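You operate a simulated robot arm through the tools that you are given. There is no shell and no other tool. Be economical: measure what you need, move in short steps, check, and stop when the job is done.

Carry out the task below with a simulated robot arm. There is one attempt and no reset: what you move stays moved.

TASK
Put the hygrometer and the wash pod from the folding table in the wide white tub.
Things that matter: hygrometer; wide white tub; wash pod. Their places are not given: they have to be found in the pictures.

The check looks at the end state, three seconds after you hand in, the way a careful person would. Anything else that was tipped, shoved, dropped, spilled or broken makes it a failure.

THE ROBOT
A 6-joint arm with a two-finger parallel gripper, fixed in place. Base frame: the origin is at the foot of the arm, x ahead of it, y to its left, z up; the work surface is at about z = 728. Units: mm, rad, N and s.
With the tool pointing down near the work surface it reaches from about 200 to 620 mm from the base axis. Its first joint turns from -1.152 to 1.152 rad. Payload 2.7 kg.
The TCP is the grasp point between the finger pads, 23 mm short of the fingertips. In the tool frame z runs along the fingers and y along their closing line. The gripper opens to 94 mm. The fingers are 38 mm wide and 10 mm thick; the gripper's body (54 by 96 mm) begins 39 mm behind the TCP.
Orientation is that of the tool frame in the base frame, as a unit quaternion [w, x, y, z]. With the fingers straight down and closing along the base's y, the tool's x points along the base's -x, its y along +y and its z along -z.

THE INTERFACE
- The arm moves only by the tool play_rows. Its argument "deltas" is text: rows parted by semicolons, each of 6 numbers parted by spaces: the shift along the tool's x, y, z in mm, then the turn, a rotation vector about the tool's x, y, z in rad. In form: x y z ax ay az; .... A call has 1 to 20 rows; each row is the pose to reach, as a shift and turn from the pose commanded when the call began, along the tool's axes at that moment. "hand" is the gripper command, from -1 (fully open) to 1 (shut), values between in proportion, set as the call begins (left out, the last holds). Each row takes 0.2 s and may step no farther than 50 mm and 0.15 rad from the row before; otherwise, or with a gripper value out of range, the whole call is refused. A pose out of reach is approached as far as the arm can. The call stops where the force on the tool passes 40 N (or 10 N more than at its start, if that is more) or the arm is blocked; 0.2 s more then pass. The fingers move at their own pace (about 45 mm/s each) and stop on an object; they squeeze with about 43 N. The grip force told is the motor's: it shows also when the fingers shut on nothing. Time passes only in rows, and 0.2 s behind the last, so rows that repeat a pose let the fingers close. The reply holds the time, the measured pose of the TCP, the force on the tool along the base axes, the opening and the grip force, in the units named above and with some noise.
- Cameras (640 x 400 px; columns grow to the right, rows downward): "scene" is fixed at [71.8, -434.1, 1407.2]; the picture's right is [0.87, -0.49, 0.00], its down [-0.29, -0.53, -0.80] and it looks along [0.39, 0.70, -0.60] (base axes); focal length 310 px, centre (320, 200). "wrist" rides on the gripper at [-39, 0, -44] in the tool frame; the picture's right is [0.00, -1.00, 0.00], its down [0.97, 0.00, -0.24] and it looks along [0.24, 0.00, 0.97] (tool axes); focal length 218 px, centre (320, 200).
- capture(camera): a new picture of that camera. It takes no simulated time.
- point_at(camera, pixels): there is no depth. For up to 12 entries [column, row, z] of the newest picture of that camera ("zoom" is the newest enlarged one), the place [x, y] in the base frame at which the ray of that pixel passes the height z, good to about 2 mm, but the place of the scene camera against the robot may be out by one fixed shift of up to 18 mm in any direction. It takes no simulated time.
- close_up(camera, box): a new picture of the part [left, top, right, bottom] of that camera's present view, enlarged. It takes no simulated time.
- finish_job(): hands the job in; it is judged then, once.

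Go step by step. Measure first, check grasps and placings, and put right what went wrong. The budget is 60 turns and 30 pictures, counting those below and the enlarged ones. Unless the task says otherwise, let go and move clear before handing in, and close with one line.

The tools are called after "Emit:" as a command line: name --argument value ..., lists and objects as JSON in quotes. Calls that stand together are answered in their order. play_rows: Moves the arm, as the interface text tells. Its arguments: {"type":"object","properties":{"deltas":{"type":"string"},"hand":{"type":"number"}},"required":["deltas"]} The other tools are called the same way: capture (camera) takes a picture; point_at (camera, pixels) gives the place at which the rays of pixels pass given heights; close_up (camera, box) takes an enlarged picture of a part of a camera's view; finish_job () hands the job in.

At the start:

```text
clock: 0.0
ee_pos: [308.1, 249.4, 1037.2]
ee_rot: [0.0, 0.0, 1.0, 0.0]
force: [-0.2, -0.7, -0.5]
opening: 94.2
finger_force: 0.1
```

scene: 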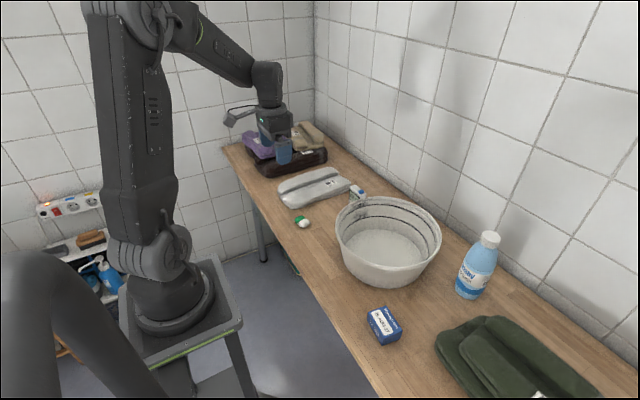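
wrist: 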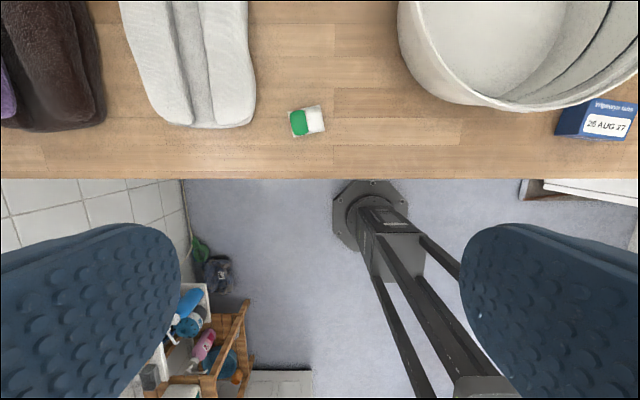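

The small green/white item at scene (303,221) looks like the wash pod, and the small white/blue item at (357,192) may be the hygrometer. I'll enlarge both areas.

Emit:
close_up --camera "scene" --box '[270, 160, 450, 290]'

Emit:
close_up --camera "scene" --box '[340, 280, 440, 360]'

```text
3.08 times, centred on (360, 225) of scene
```

zoom: 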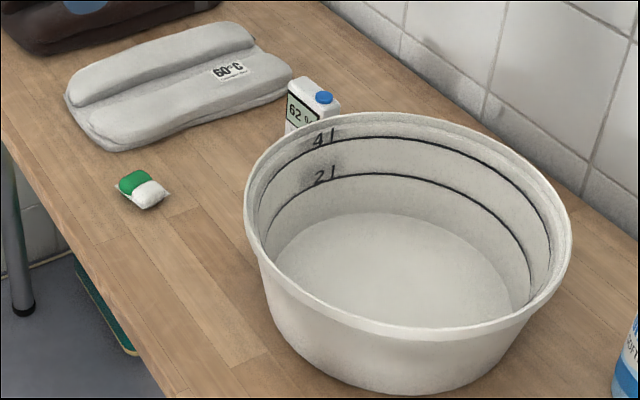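

```text
5.00 times, centred on (390, 320) of scene
```

zoom: 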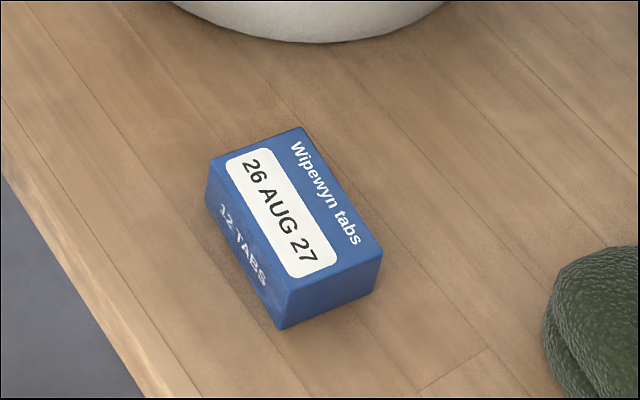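

The hygrometer is the white block with "62 %" and a blue button, right by the tub's rim. I'll measure the pod, then find the hygrometer and tub geometry.

Emit:
point_at --camera "wrist" --pixels '[[307, 121, 735], [290, 114, 735], [322, 107, 735], [326, 130, 735], [293, 136, 735], [398, 30, 850], [500, 108, 850], [556, 130, 728], [250, 120, 740], [320, 179, 728]]'

Emit:
point_at --camera "scene" --pixels '[[303, 221, 735], [357, 192, 790], [351, 197, 728], [360, 188, 800], [340, 225, 850], [441, 235, 850], [385, 197, 850], [390, 266, 850], [387, 285, 728]]'

```text
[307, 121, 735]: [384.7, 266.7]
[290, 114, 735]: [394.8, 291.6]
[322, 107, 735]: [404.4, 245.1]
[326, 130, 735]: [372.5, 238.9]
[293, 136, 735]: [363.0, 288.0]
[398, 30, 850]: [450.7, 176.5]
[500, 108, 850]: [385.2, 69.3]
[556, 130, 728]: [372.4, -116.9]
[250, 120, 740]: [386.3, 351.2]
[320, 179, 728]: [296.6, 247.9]
```

```text
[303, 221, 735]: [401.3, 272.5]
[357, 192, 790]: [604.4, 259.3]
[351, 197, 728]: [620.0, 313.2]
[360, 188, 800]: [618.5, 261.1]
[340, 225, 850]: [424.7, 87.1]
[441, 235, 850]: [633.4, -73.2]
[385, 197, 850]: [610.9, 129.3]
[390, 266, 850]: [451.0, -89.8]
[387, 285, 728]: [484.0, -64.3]
```

Scene readings are shifted about (+16,+6) from the wrist ones. I'll move 110 mm forward at height to see the hygrometer and whole tub from above.

Emit:
play_rows --deltas "-40 -20 0 0 0 0; -80 -40 0 0 0 0; -120 -60 0 0 0 0; -120 -60 0 0 0 0; -120 -60 0 0 0 0"

Emit:
capture --camera "wrist"

```text
clock: 1.2
ee_pos: [429.2, 188.8, 1038.9]
ee_rot: [0.0, 0.0, 1.0, 0.0]
force: [0.0, 0.1, -0.5]
opening: 94.2
finger_force: 0.1
```

```text
25 pictures are left
```

wrist: 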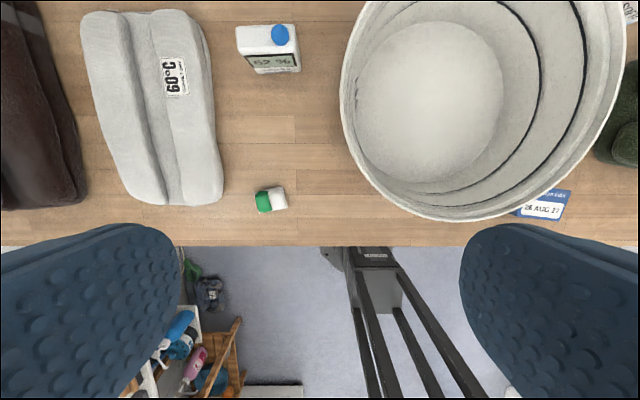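

The hygrometer top face spans (236,25)-(300,55) with front face base near row 72; the pod is at (270,199). Measuring these and the tub rim.

Emit:
point_at --camera "wrist" --pixels '[[256, 73, 728], [300, 70, 728], [236, 27, 780], [243, 55, 780], [300, 50, 780], [295, 24, 780], [270, 199, 735], [341, 90, 850], [627, 40, 850], [465, 221, 850], [355, 105, 735], [503, 95, 735]]'

Emit:
close_up --camera "wrist" --box '[210, 0, 370, 100]'

Emit:
close_up --camera "wrist" --box '[230, 174, 310, 224]'

```text
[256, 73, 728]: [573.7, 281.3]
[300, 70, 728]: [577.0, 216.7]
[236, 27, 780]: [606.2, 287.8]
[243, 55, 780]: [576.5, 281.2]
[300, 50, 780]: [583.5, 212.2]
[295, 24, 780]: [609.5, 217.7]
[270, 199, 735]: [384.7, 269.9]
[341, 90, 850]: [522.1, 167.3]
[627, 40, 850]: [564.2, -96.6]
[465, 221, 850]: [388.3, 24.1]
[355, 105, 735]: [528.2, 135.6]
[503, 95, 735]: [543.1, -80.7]
```

```text
4.00 times, centred on (290, 50) of wrist
```

zoom: 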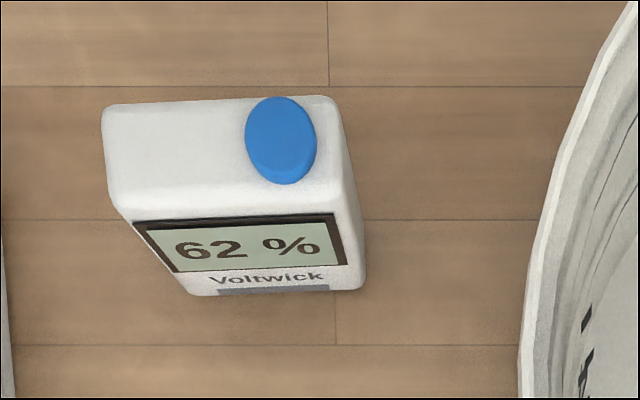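

```text
8.00 times, centred on (270, 199) of wrist
```

zoom: 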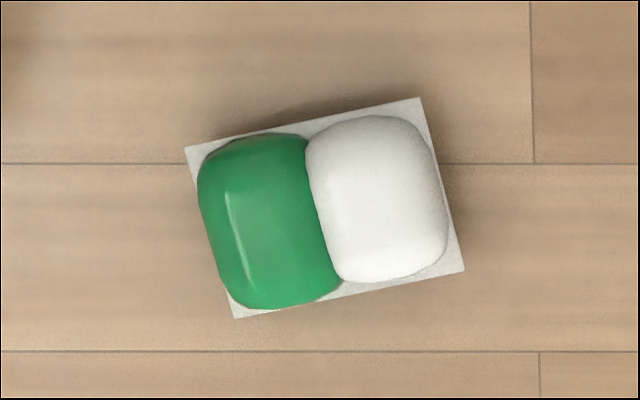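

The hygrometer body is about x 575–601, y 217–281, top near z 798. The pod is centred near (382,270), with its long side yawed about 0.22 rad; the tub rim is near z 841, centred near (515,35). First I'll hover over the pod with the fingers aligned to it.

Emit:
play_rows --deltas "12 20 40 0 0 -0.06; 24 40 80 0 0 -0.12; 36 60 120 0 0 -0.18; 47 81 160 0 0 -0.22; 47 81 190 0 0 -0.22; 47 81 190 0 0 -0.22; 47 81 190 0 0 -0.22" --hand -0.6

Emit:
capture --camera "wrist"

```text
clock: 2.8
ee_pos: [382.1, 269.0, 849.3]
ee_rot: [0.0, -0.109, 0.994, 0.0]
force: [-0.6, -1.1, -0.2]
opening: 75.1
finger_force: 0.0
```

```text
22 pictures are left
```

wrist: 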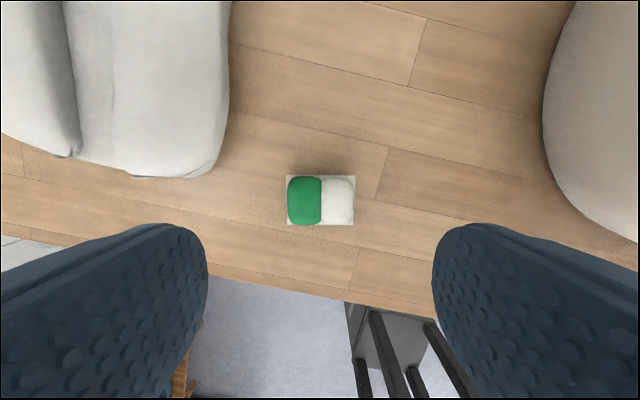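

The pod is squarely aligned, centred at (321,200), which puts it almost exactly under the TCP. Descending to about z 753.

Emit:
play_rows --deltas "1.5 0 40 0 0 0; 1.5 0 75 0 0 0; 1.5 0 90 0 0 0; 1.5 0 95 0 0 0; 1.5 0 95 0 0 0"

Emit:
capture --camera "wrist"

```text
clock: 4.0
ee_pos: [379.8, 270.2, 751.9]
ee_rot: [0.0, -0.109, 0.994, 0.0]
force: [-0.9, 0.7, -0.3]
opening: 75.3
finger_force: 0.0
```

```text
21 pictures are left
```

wrist: 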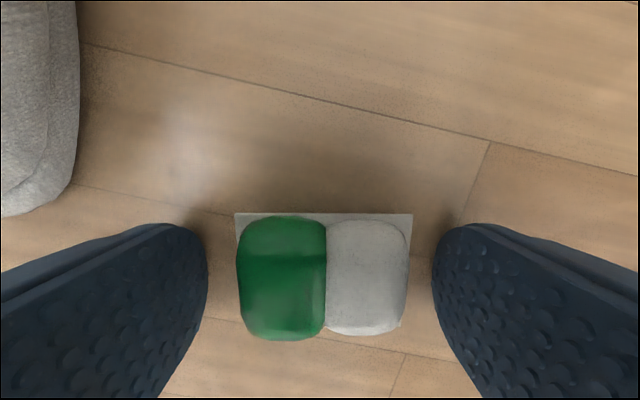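

The pod sits between the fingertips. Closing moderately rather than fully, to keep the squeeze limited.

Emit:
play_rows --deltas "0 0 0 0 0 0; 0 0 0 0 0 0; 0 0 0 0 0 0; 0 0 0 0 0 0" --hand 0.1

```text
clock: 5.0
ee_pos: [379.0, 269.5, 752.2]
ee_rot: [0.001, -0.11, 0.994, 0.0]
force: [0.6, 0.0, -0.4]
opening: 44.7
finger_force: 42.9
```

Gripped at 44.7 mm. Lifting straight up and checking.

Emit:
play_rows --deltas "0 0 -20 0 0 0; 0 0 -60 0 0 0; 0 0 -100 0 0 0; 0 0 -140 0 0 0; 0 0 -165 0 0 0; 0 0 -165 0 0 0"

Emit:
capture --camera "wrist"

```text
clock: 6.4
ee_pos: [379.9, 269.0, 918.3]
ee_rot: [0.0, -0.11, 0.994, 0.0]
force: [-0.8, -0.5, 0.4]
opening: 44.4
finger_force: 43.2
```

```text
20 pictures are left
```

wrist: 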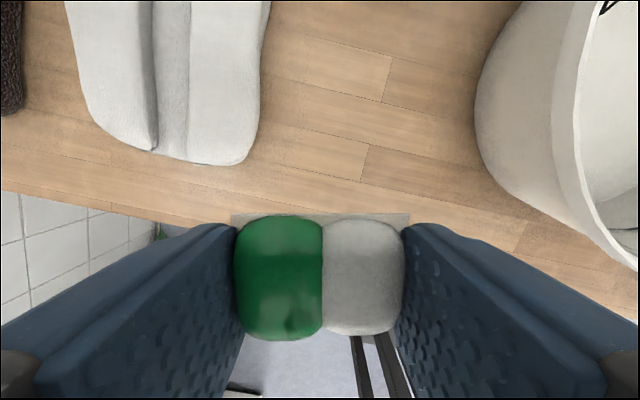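

The pod is held securely. Carrying it over the tub to about (505,-10).

Emit:
play_rows --deltas "-8 -38 0 0 0 0; -16 -76 0 0 0 0; -24 -114 0 0 0 0; -32 -152 0 0 0 0; -40 -190 0 0 0 0; -48 -228 0 0 0 0; -55 -265 0 0 0 0; -62 -300 0 0 0 0; -62 -300 0 0 0 0; -62 -300 0 0 0 0"

Emit:
capture --camera "wrist"

Emit:
capture --camera "scene"

```text
clock: 8.6
ee_pos: [505.5, -9.2, 916.9]
ee_rot: [0.0, -0.11, 0.994, 0.001]
force: [0.3, -1.0, -0.8]
opening: 44.9
finger_force: 42.7
```

```text
19 pictures are left
```

wrist: 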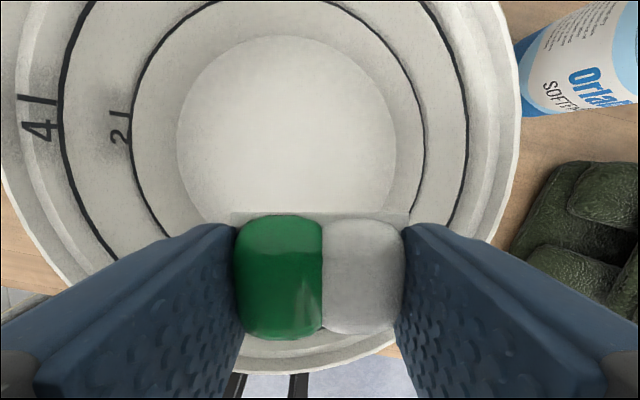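

```text
18 pictures are left
```

scene: 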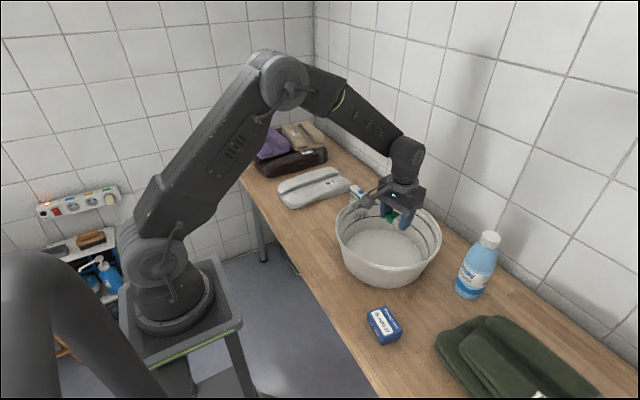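

The floor disc spans columns 177–396 and rows 35 to about 245. I'll measure the tub floor and rim against the gripper.

Emit:
point_at --camera "wrist" --pixels '[[177, 135, 735], [396, 135, 735], [286, 36, 735], [519, 80, 841], [295, 372, 841], [5, 190, 841], [230, 0, 841]]'

```text
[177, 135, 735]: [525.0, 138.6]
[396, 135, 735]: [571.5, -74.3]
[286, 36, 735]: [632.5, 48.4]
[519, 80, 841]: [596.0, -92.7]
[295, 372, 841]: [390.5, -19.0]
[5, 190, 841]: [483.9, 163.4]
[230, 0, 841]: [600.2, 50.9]
```

The TCP is about 42 mm from the tub's centre (524,29), with a floor radius of about 105, so there is room. Descending to a few mm above the floor.

Emit:
play_rows --deltas "0 0 40 0 0 0; 0 0 80 0 0 0; 0 0 115 0 0 0; 0 0 140 0 0 0; 0 0 150 0 0 0; 0 0 153 0 0 0; 0 0 153 0 0 0"

Emit:
capture --camera "wrist"

```text
clock: 10.2
ee_pos: [505.5, -9.4, 766.6]
ee_rot: [0.002, -0.11, 0.994, 0.0]
force: [2.9, 0.5, 24.9]
opening: 44.8
finger_force: 42.8
```

```text
17 pictures are left
```

wrist: 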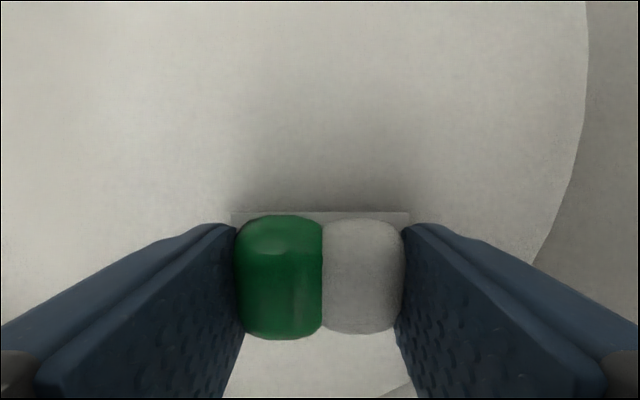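

There is 25 N of contact, so the pod rests on the tub floor (about z 742). I'll ease up 2 mm and open partly.

Emit:
play_rows --deltas "0 0 -2 0 0 0; 0 0 -2 0 0 0"

Emit:
play_rows --deltas "0 0 0 0 0 0; 0 0 0 0 0 0; 0 0 0 0 0 0" --hand -0.4

Emit:
play_rows --deltas "0 0 -30 0 0 0; 0 0 -70 0 0 0; 0 0 -110 0 0 0; 0 0 -150 0 0 0; 0 0 -190 0 0 0; 0 0 -190 0 0 0"

Emit:
capture --camera "wrist"

```text
clock: 10.8
ee_pos: [504.6, -10.2, 766.0]
ee_rot: [0.0, -0.11, 0.994, 0.0]
force: [4.5, 0.1, 10.0]
opening: 44.8
finger_force: 43.1
```

```text
clock: 11.6
ee_pos: [506.5, -9.2, 766.0]
ee_rot: [0.0, -0.11, 0.994, 0.0]
force: [1.4, 0.0, 3.9]
opening: 65.6
finger_force: 0.0
```

```text
clock: 13.0
ee_pos: [506.2, -10.9, 957.8]
ee_rot: [0.0, -0.11, 0.994, 0.0]
force: [0.6, 0.4, -0.7]
opening: 65.7
finger_force: 0.1
```

```text
16 pictures are left
```

wrist: 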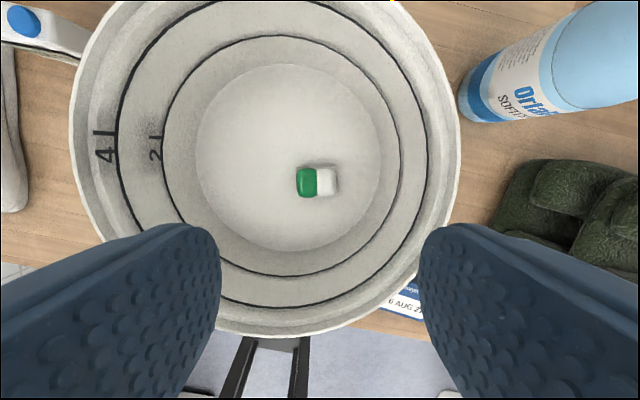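

The pod lies on the tub floor at (317,181). Now I'll travel high to near the hygrometer, about (555,249), reducing yaw to 0.05 and opening fully.

Emit:
play_rows --deltas "-18 40 0 0 0 0.03; -36 80 0 0 0 0.06; -54 120 0 0 0 0.09; -72 160 0 0 0 0.12; -90 200 0 0 0 0.15; -105 242 0 0 0 0.17; -105 242 0 0 0 0.17; -105 242 0 0 0 0.17" --hand -1

Emit:
capture --camera "wrist"

```text
clock: 14.8
ee_pos: [555.8, 251.3, 957.3]
ee_rot: [0.0, -0.025, 1.0, 0.0]
force: [-1.0, 0.3, -0.2]
opening: 94.1
finger_force: 0.1
```

```text
15 pictures are left
```

wrist: 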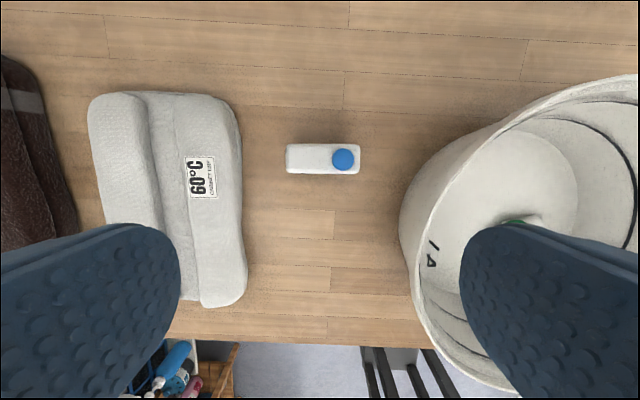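

The hygrometer's top is at (286–360, 145–174) and aligned with the gripper. Measuring for accuracy.

Emit:
point_at --camera "wrist" --pixels '[[286, 146, 798], [286, 173, 798], [360, 145, 798], [360, 174, 798], [343, 160, 805], [241, 200, 760], [400, 220, 841]]'

Emit:
close_up --camera "wrist" --box '[240, 110, 400, 210]'

```text
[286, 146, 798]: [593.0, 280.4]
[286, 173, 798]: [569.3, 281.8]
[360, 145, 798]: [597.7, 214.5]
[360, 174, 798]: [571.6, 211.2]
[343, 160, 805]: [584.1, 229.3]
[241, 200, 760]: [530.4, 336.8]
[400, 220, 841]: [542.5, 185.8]
```

```text
4.00 times, centred on (320, 160) of wrist
```

zoom: 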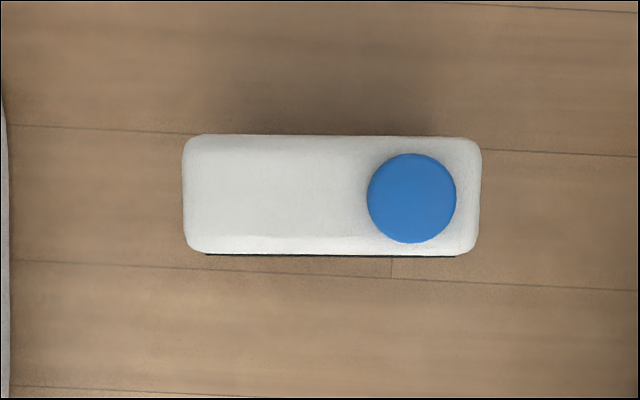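

The hygrometer centre is about (583,247) and it is about 67 mm wide. Moving above it at z ≈ 860 to test the reach.

Emit:
play_rows --deltas "-14 -3 30 0 0 0; -27 -5 60 0 0 0; -27 -5 95 0 0 0; -27 -5 95 0 0 0; -27 -5 95 0 0 0"

Emit:
capture --camera "wrist"

```text
clock: 16.0
ee_pos: [581.9, 246.3, 860.9]
ee_rot: [0.0, -0.026, 1.0, 0.0]
force: [-0.2, 0.1, -0.2]
opening: 93.8
finger_force: 0.1
```

```text
13 pictures are left
```

wrist: 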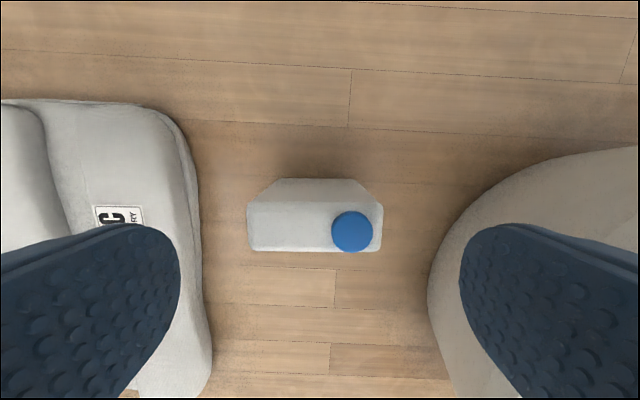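

Reached without trouble. The device is centred at column 315 (2 mm left), with clear gaps to the towel and tub. Descending to z ≈ 778.

Emit:
play_rows --deltas "-1 2 30 0 0 0; -1 2 55 0 0 0; -1 2 75 0 0 0; -1 2 82 0 0 0; -1 2 82 0 0 0"

Emit:
capture --camera "wrist"

```text
clock: 17.2
ee_pos: [584.9, 247.3, 780.2]
ee_rot: [-0.001, -0.025, 1.0, 0.001]
force: [0.0, 0.3, -0.2]
opening: 94.1
finger_force: 0.0
```

```text
12 pictures are left
```

wrist: 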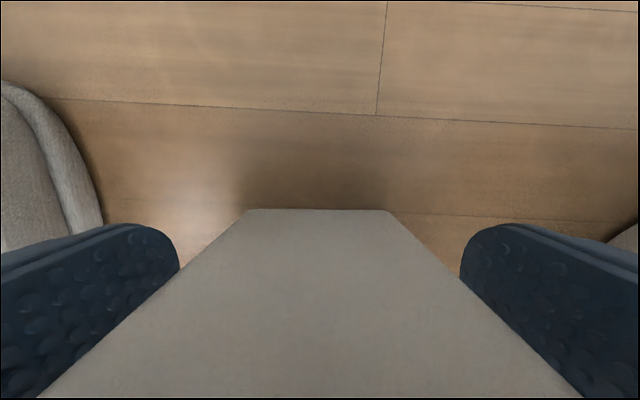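

The hygrometer is between the fingers. Closing.

Emit:
play_rows --deltas "0 0 0 0 0 0; 0 0 0 0 0 0; 0 0 0 0 0 0; 0 0 0 0 0 0" --hand -0.2

```text
clock: 18.2
ee_pos: [582.4, 246.6, 779.8]
ee_rot: [0.001, -0.025, 1.0, 0.0]
force: [0.1, -0.2, -0.3]
opening: 65.3
finger_force: 43.3
```

Held at 65.3 mm, matching the body width. Lifting 155 mm.

Emit:
play_rows --deltas "0 0 -15 0 0 0; 0 0 -45 0 0 0; 0 0 -80 0 0 0; 0 0 -115 0 0 0; 0 0 -150 0 0 0; 0 0 -165 0 0 0; 0 0 -165 0 0 0"

Emit:
capture --camera "scene"

```text
clock: 19.8
ee_pos: [583.4, 248.1, 944.8]
ee_rot: [-0.001, -0.025, 1.0, 0.0]
force: [-0.4, 0.5, -1.0]
opening: 65.6
finger_force: 43.0
```

```text
11 pictures are left
```

scene: 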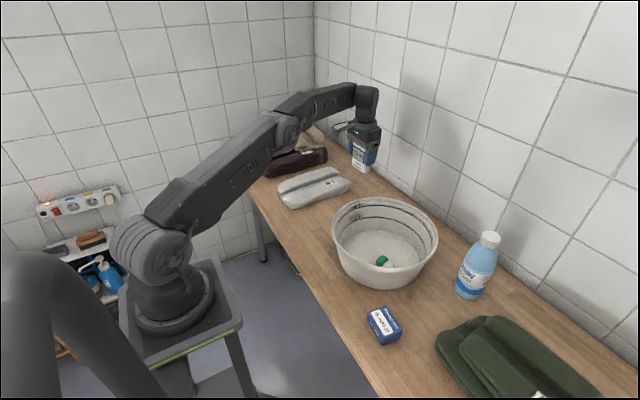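

The hygrometer is held at scene (362,160) and the pod is visible in the tub at (383,261). Carrying the hygrometer over the tub to about (535,58), clear of the pod.

Emit:
play_rows --deltas "11 -37 0 0 0 0; 23 -75 0 0 0 0; 34 -112 0 0 0 0; 46 -150 0 0 0 0; 57 -187 0 0 0 0; 57 -187 0 0 0 0; 57 -187 0 0 0 0"

Emit:
capture --camera "wrist"

Emit:
close_up --camera "scene" --box '[300, 120, 500, 300]'

```text
clock: 21.4
ee_pos: [535.8, 58.2, 944.9]
ee_rot: [0.0, -0.026, 1.0, 0.0]
force: [-0.2, 0.2, -0.6]
opening: 65.5
finger_force: 43.5
```

```text
10 pictures are left
```

wrist: 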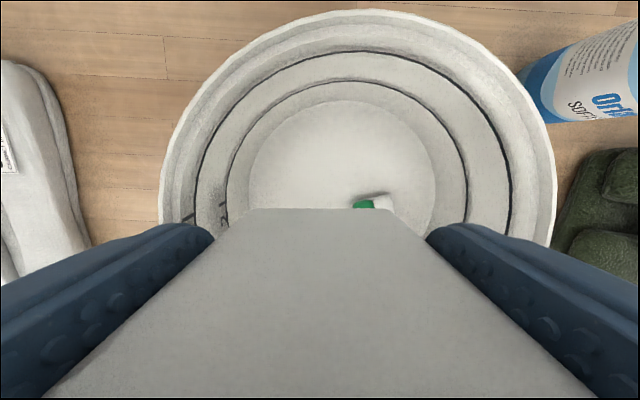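

```text
2.22 times, centred on (400, 210) of scene
```

zoom: 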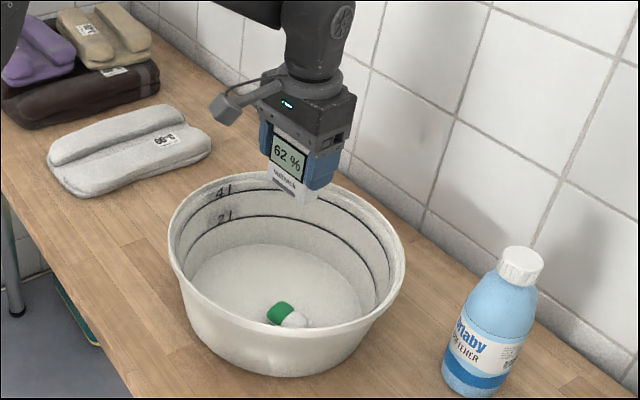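

Measuring the pod and floor once more from this view before lowering.

Emit:
point_at --camera "wrist" --pixels '[[353, 205, 745], [392, 203, 745], [248, 180, 742], [435, 180, 742], [340, 100, 742], [160, 180, 841], [556, 180, 841], [345, 10, 841]]'

```text
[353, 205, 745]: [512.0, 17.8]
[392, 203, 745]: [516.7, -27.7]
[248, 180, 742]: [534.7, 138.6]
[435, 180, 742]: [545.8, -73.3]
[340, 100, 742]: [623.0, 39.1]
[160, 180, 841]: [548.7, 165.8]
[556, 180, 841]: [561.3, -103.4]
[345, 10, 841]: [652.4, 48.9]
```

The floor centre is (518,32) with radius about 106, and the pod spans y -28…18. I'll shift to about (545,65) and lower to just above the floor.

Emit:
play_rows --deltas "-9 7 20 0 0 0; -9 7 60 0 0 0; -9 7 100 0 0 0; -9 7 130 0 0 0; -9 7 143 0 0 0; -9 7 147 0 0 0; -9 7 147 0 0 0"

```text
clock: 23.0
ee_pos: [545.1, 66.4, 796.5]
ee_rot: [0.001, -0.025, 1.0, 0.0]
force: [0.2, 0.1, -0.8]
opening: 65.6
finger_force: 42.8
```

No contact yet at z 796.5. I'll lower in 2 mm steps.

Emit:
play_rows --deltas "0 0 2 0 0 0; 0 0 2 0 0 0"

Emit:
play_rows --deltas "0 0 2 0 0 0; 0 0 2 0 0 0"

```text
clock: 23.6
ee_pos: [544.7, 66.4, 794.7]
ee_rot: [0.0, -0.026, 1.0, -0.001]
force: [-0.1, -0.5, -1.1]
opening: 65.6
finger_force: 42.6
```

```text
clock: 24.2
ee_pos: [544.7, 65.8, 794.0]
ee_rot: [0.001, -0.025, 1.0, 0.0]
force: [-0.4, -0.4, -0.7]
opening: 65.4
finger_force: 43.2
```

Emit:
play_rows --deltas "0 0 2 0 0 0; 0 0 2 0 0 0"

Emit:
play_rows --deltas "0 0 2 0 0 0; 0 0 2 0 0 0"

```text
clock: 24.8
ee_pos: [545.5, 64.6, 791.8]
ee_rot: [0.0, -0.025, 1.0, 0.0]
force: [-0.1, 0.1, -0.7]
opening: 65.2
finger_force: 43.0
```

```text
clock: 25.4
ee_pos: [544.3, 65.5, 789.4]
ee_rot: [-0.001, -0.026, 1.0, 0.0]
force: [-0.4, 0.3, -1.1]
opening: 65.5
finger_force: 43.1
```

Still free at z 789.4, so the hygrometer's bottom is near 737. Continuing in small steps.

Emit:
play_rows --deltas "0 0 2 0 0 0; 0 0 2 0 0 0"

Emit:
play_rows --deltas "0 0 1.5 0 0 0; 0 0 1.5 0 0 0"

Emit:
capture --camera "wrist"

```text
clock: 26.0
ee_pos: [545.5, 65.4, 787.2]
ee_rot: [0.0, -0.026, 1.0, 0.0]
force: [-0.2, -0.1, -0.1]
opening: 65.5
finger_force: 43.1
```

```text
clock: 26.6
ee_pos: [545.9, 66.5, 786.0]
ee_rot: [0.0, -0.026, 1.0, 0.0]
force: [0.8, 0.7, -1.7]
opening: 65.3
finger_force: 43.4
```

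```text
8 pictures are left
```

wrist: 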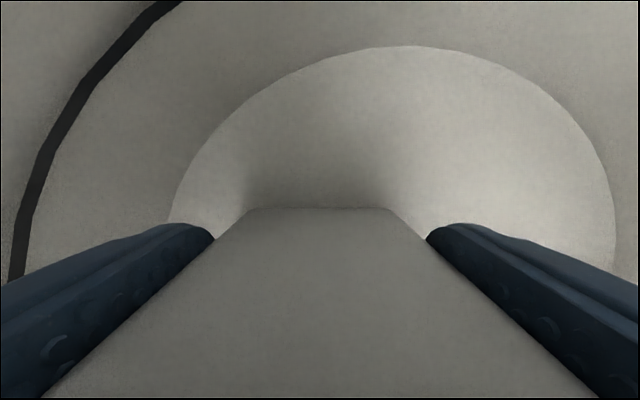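

Very close to the floor now, with shadow contact near (320,205). Two more small steps.

Emit:
play_rows --deltas "0 0 1.5 0 0 0; 0 0 1.5 0 0 0"

Emit:
play_rows --deltas "0 0 1.5 0 0 0; 0 0 1.5 0 0 0"

```text
clock: 27.2
ee_pos: [545.3, 65.5, 784.1]
ee_rot: [-0.001, -0.025, 1.0, -0.001]
force: [0.7, 0.8, 0.5]
opening: 65.5
finger_force: 43.1
```

```text
clock: 27.8
ee_pos: [545.9, 66.3, 785.1]
ee_rot: [0.0, -0.026, 1.0, 0.0]
force: [-4.4, -1.1, 14.4]
opening: 65.5
finger_force: 43.5
```

Contact at 14 N: the hygrometer is standing on the tub floor. Opening moderately to about 82 mm, then retreating straight up.

Emit:
play_rows --deltas "0 0 -1 0 0 0; 0 0 -1 0 0 0; 0 0 -1 0 0 0" --hand -0.75

Emit:
play_rows --deltas "0 0 -20 0 0 0; 0 0 -50 0 0 0; 0 0 -90 0 0 0; 0 0 -130 0 0 0; 0 0 -170 0 0 0; 0 0 -200 0 0 0; 0 0 -200 0 0 0"

Emit:
capture --camera "wrist"

Emit:
capture --camera "scene"

```text
clock: 28.6
ee_pos: [545.4, 67.4, 784.2]
ee_rot: [0.0, -0.025, 1.0, 0.0]
force: [-0.1, -0.2, 0.1]
opening: 82.5
finger_force: 0.0
```

```text
clock: 30.2
ee_pos: [545.2, 65.1, 985.1]
ee_rot: [-0.001, -0.025, 1.0, -0.001]
force: [-0.4, -0.3, 0.5]
opening: 82.4
finger_force: 0.0
```

```text
7 pictures are left
```

wrist: 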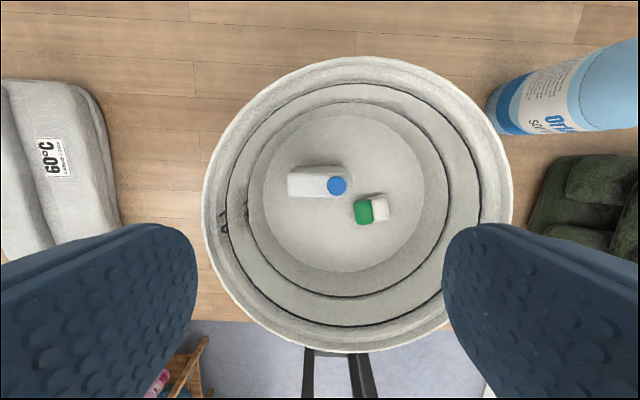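

```text
6 pictures are left
```

scene: 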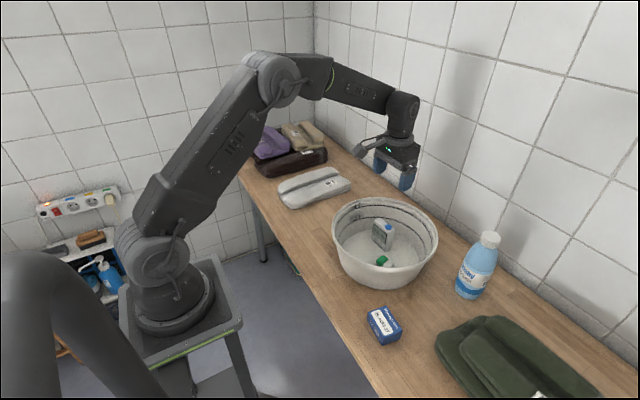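

The hygrometer stands upright on the tub floor at wrist (318,182), and the pod lies beside it at (372,209). The blue box, bottle and cloths look the same as before, and the gripper is open and clear, so I'm handing in.

Emit:
finish_job

```text
The job is handed in.
```

The hygrometer and the wash pod are both in the wide white tub. The tub may have shifted a few millimetres while I set the pod down, but nothing else on the table appears to have moved.
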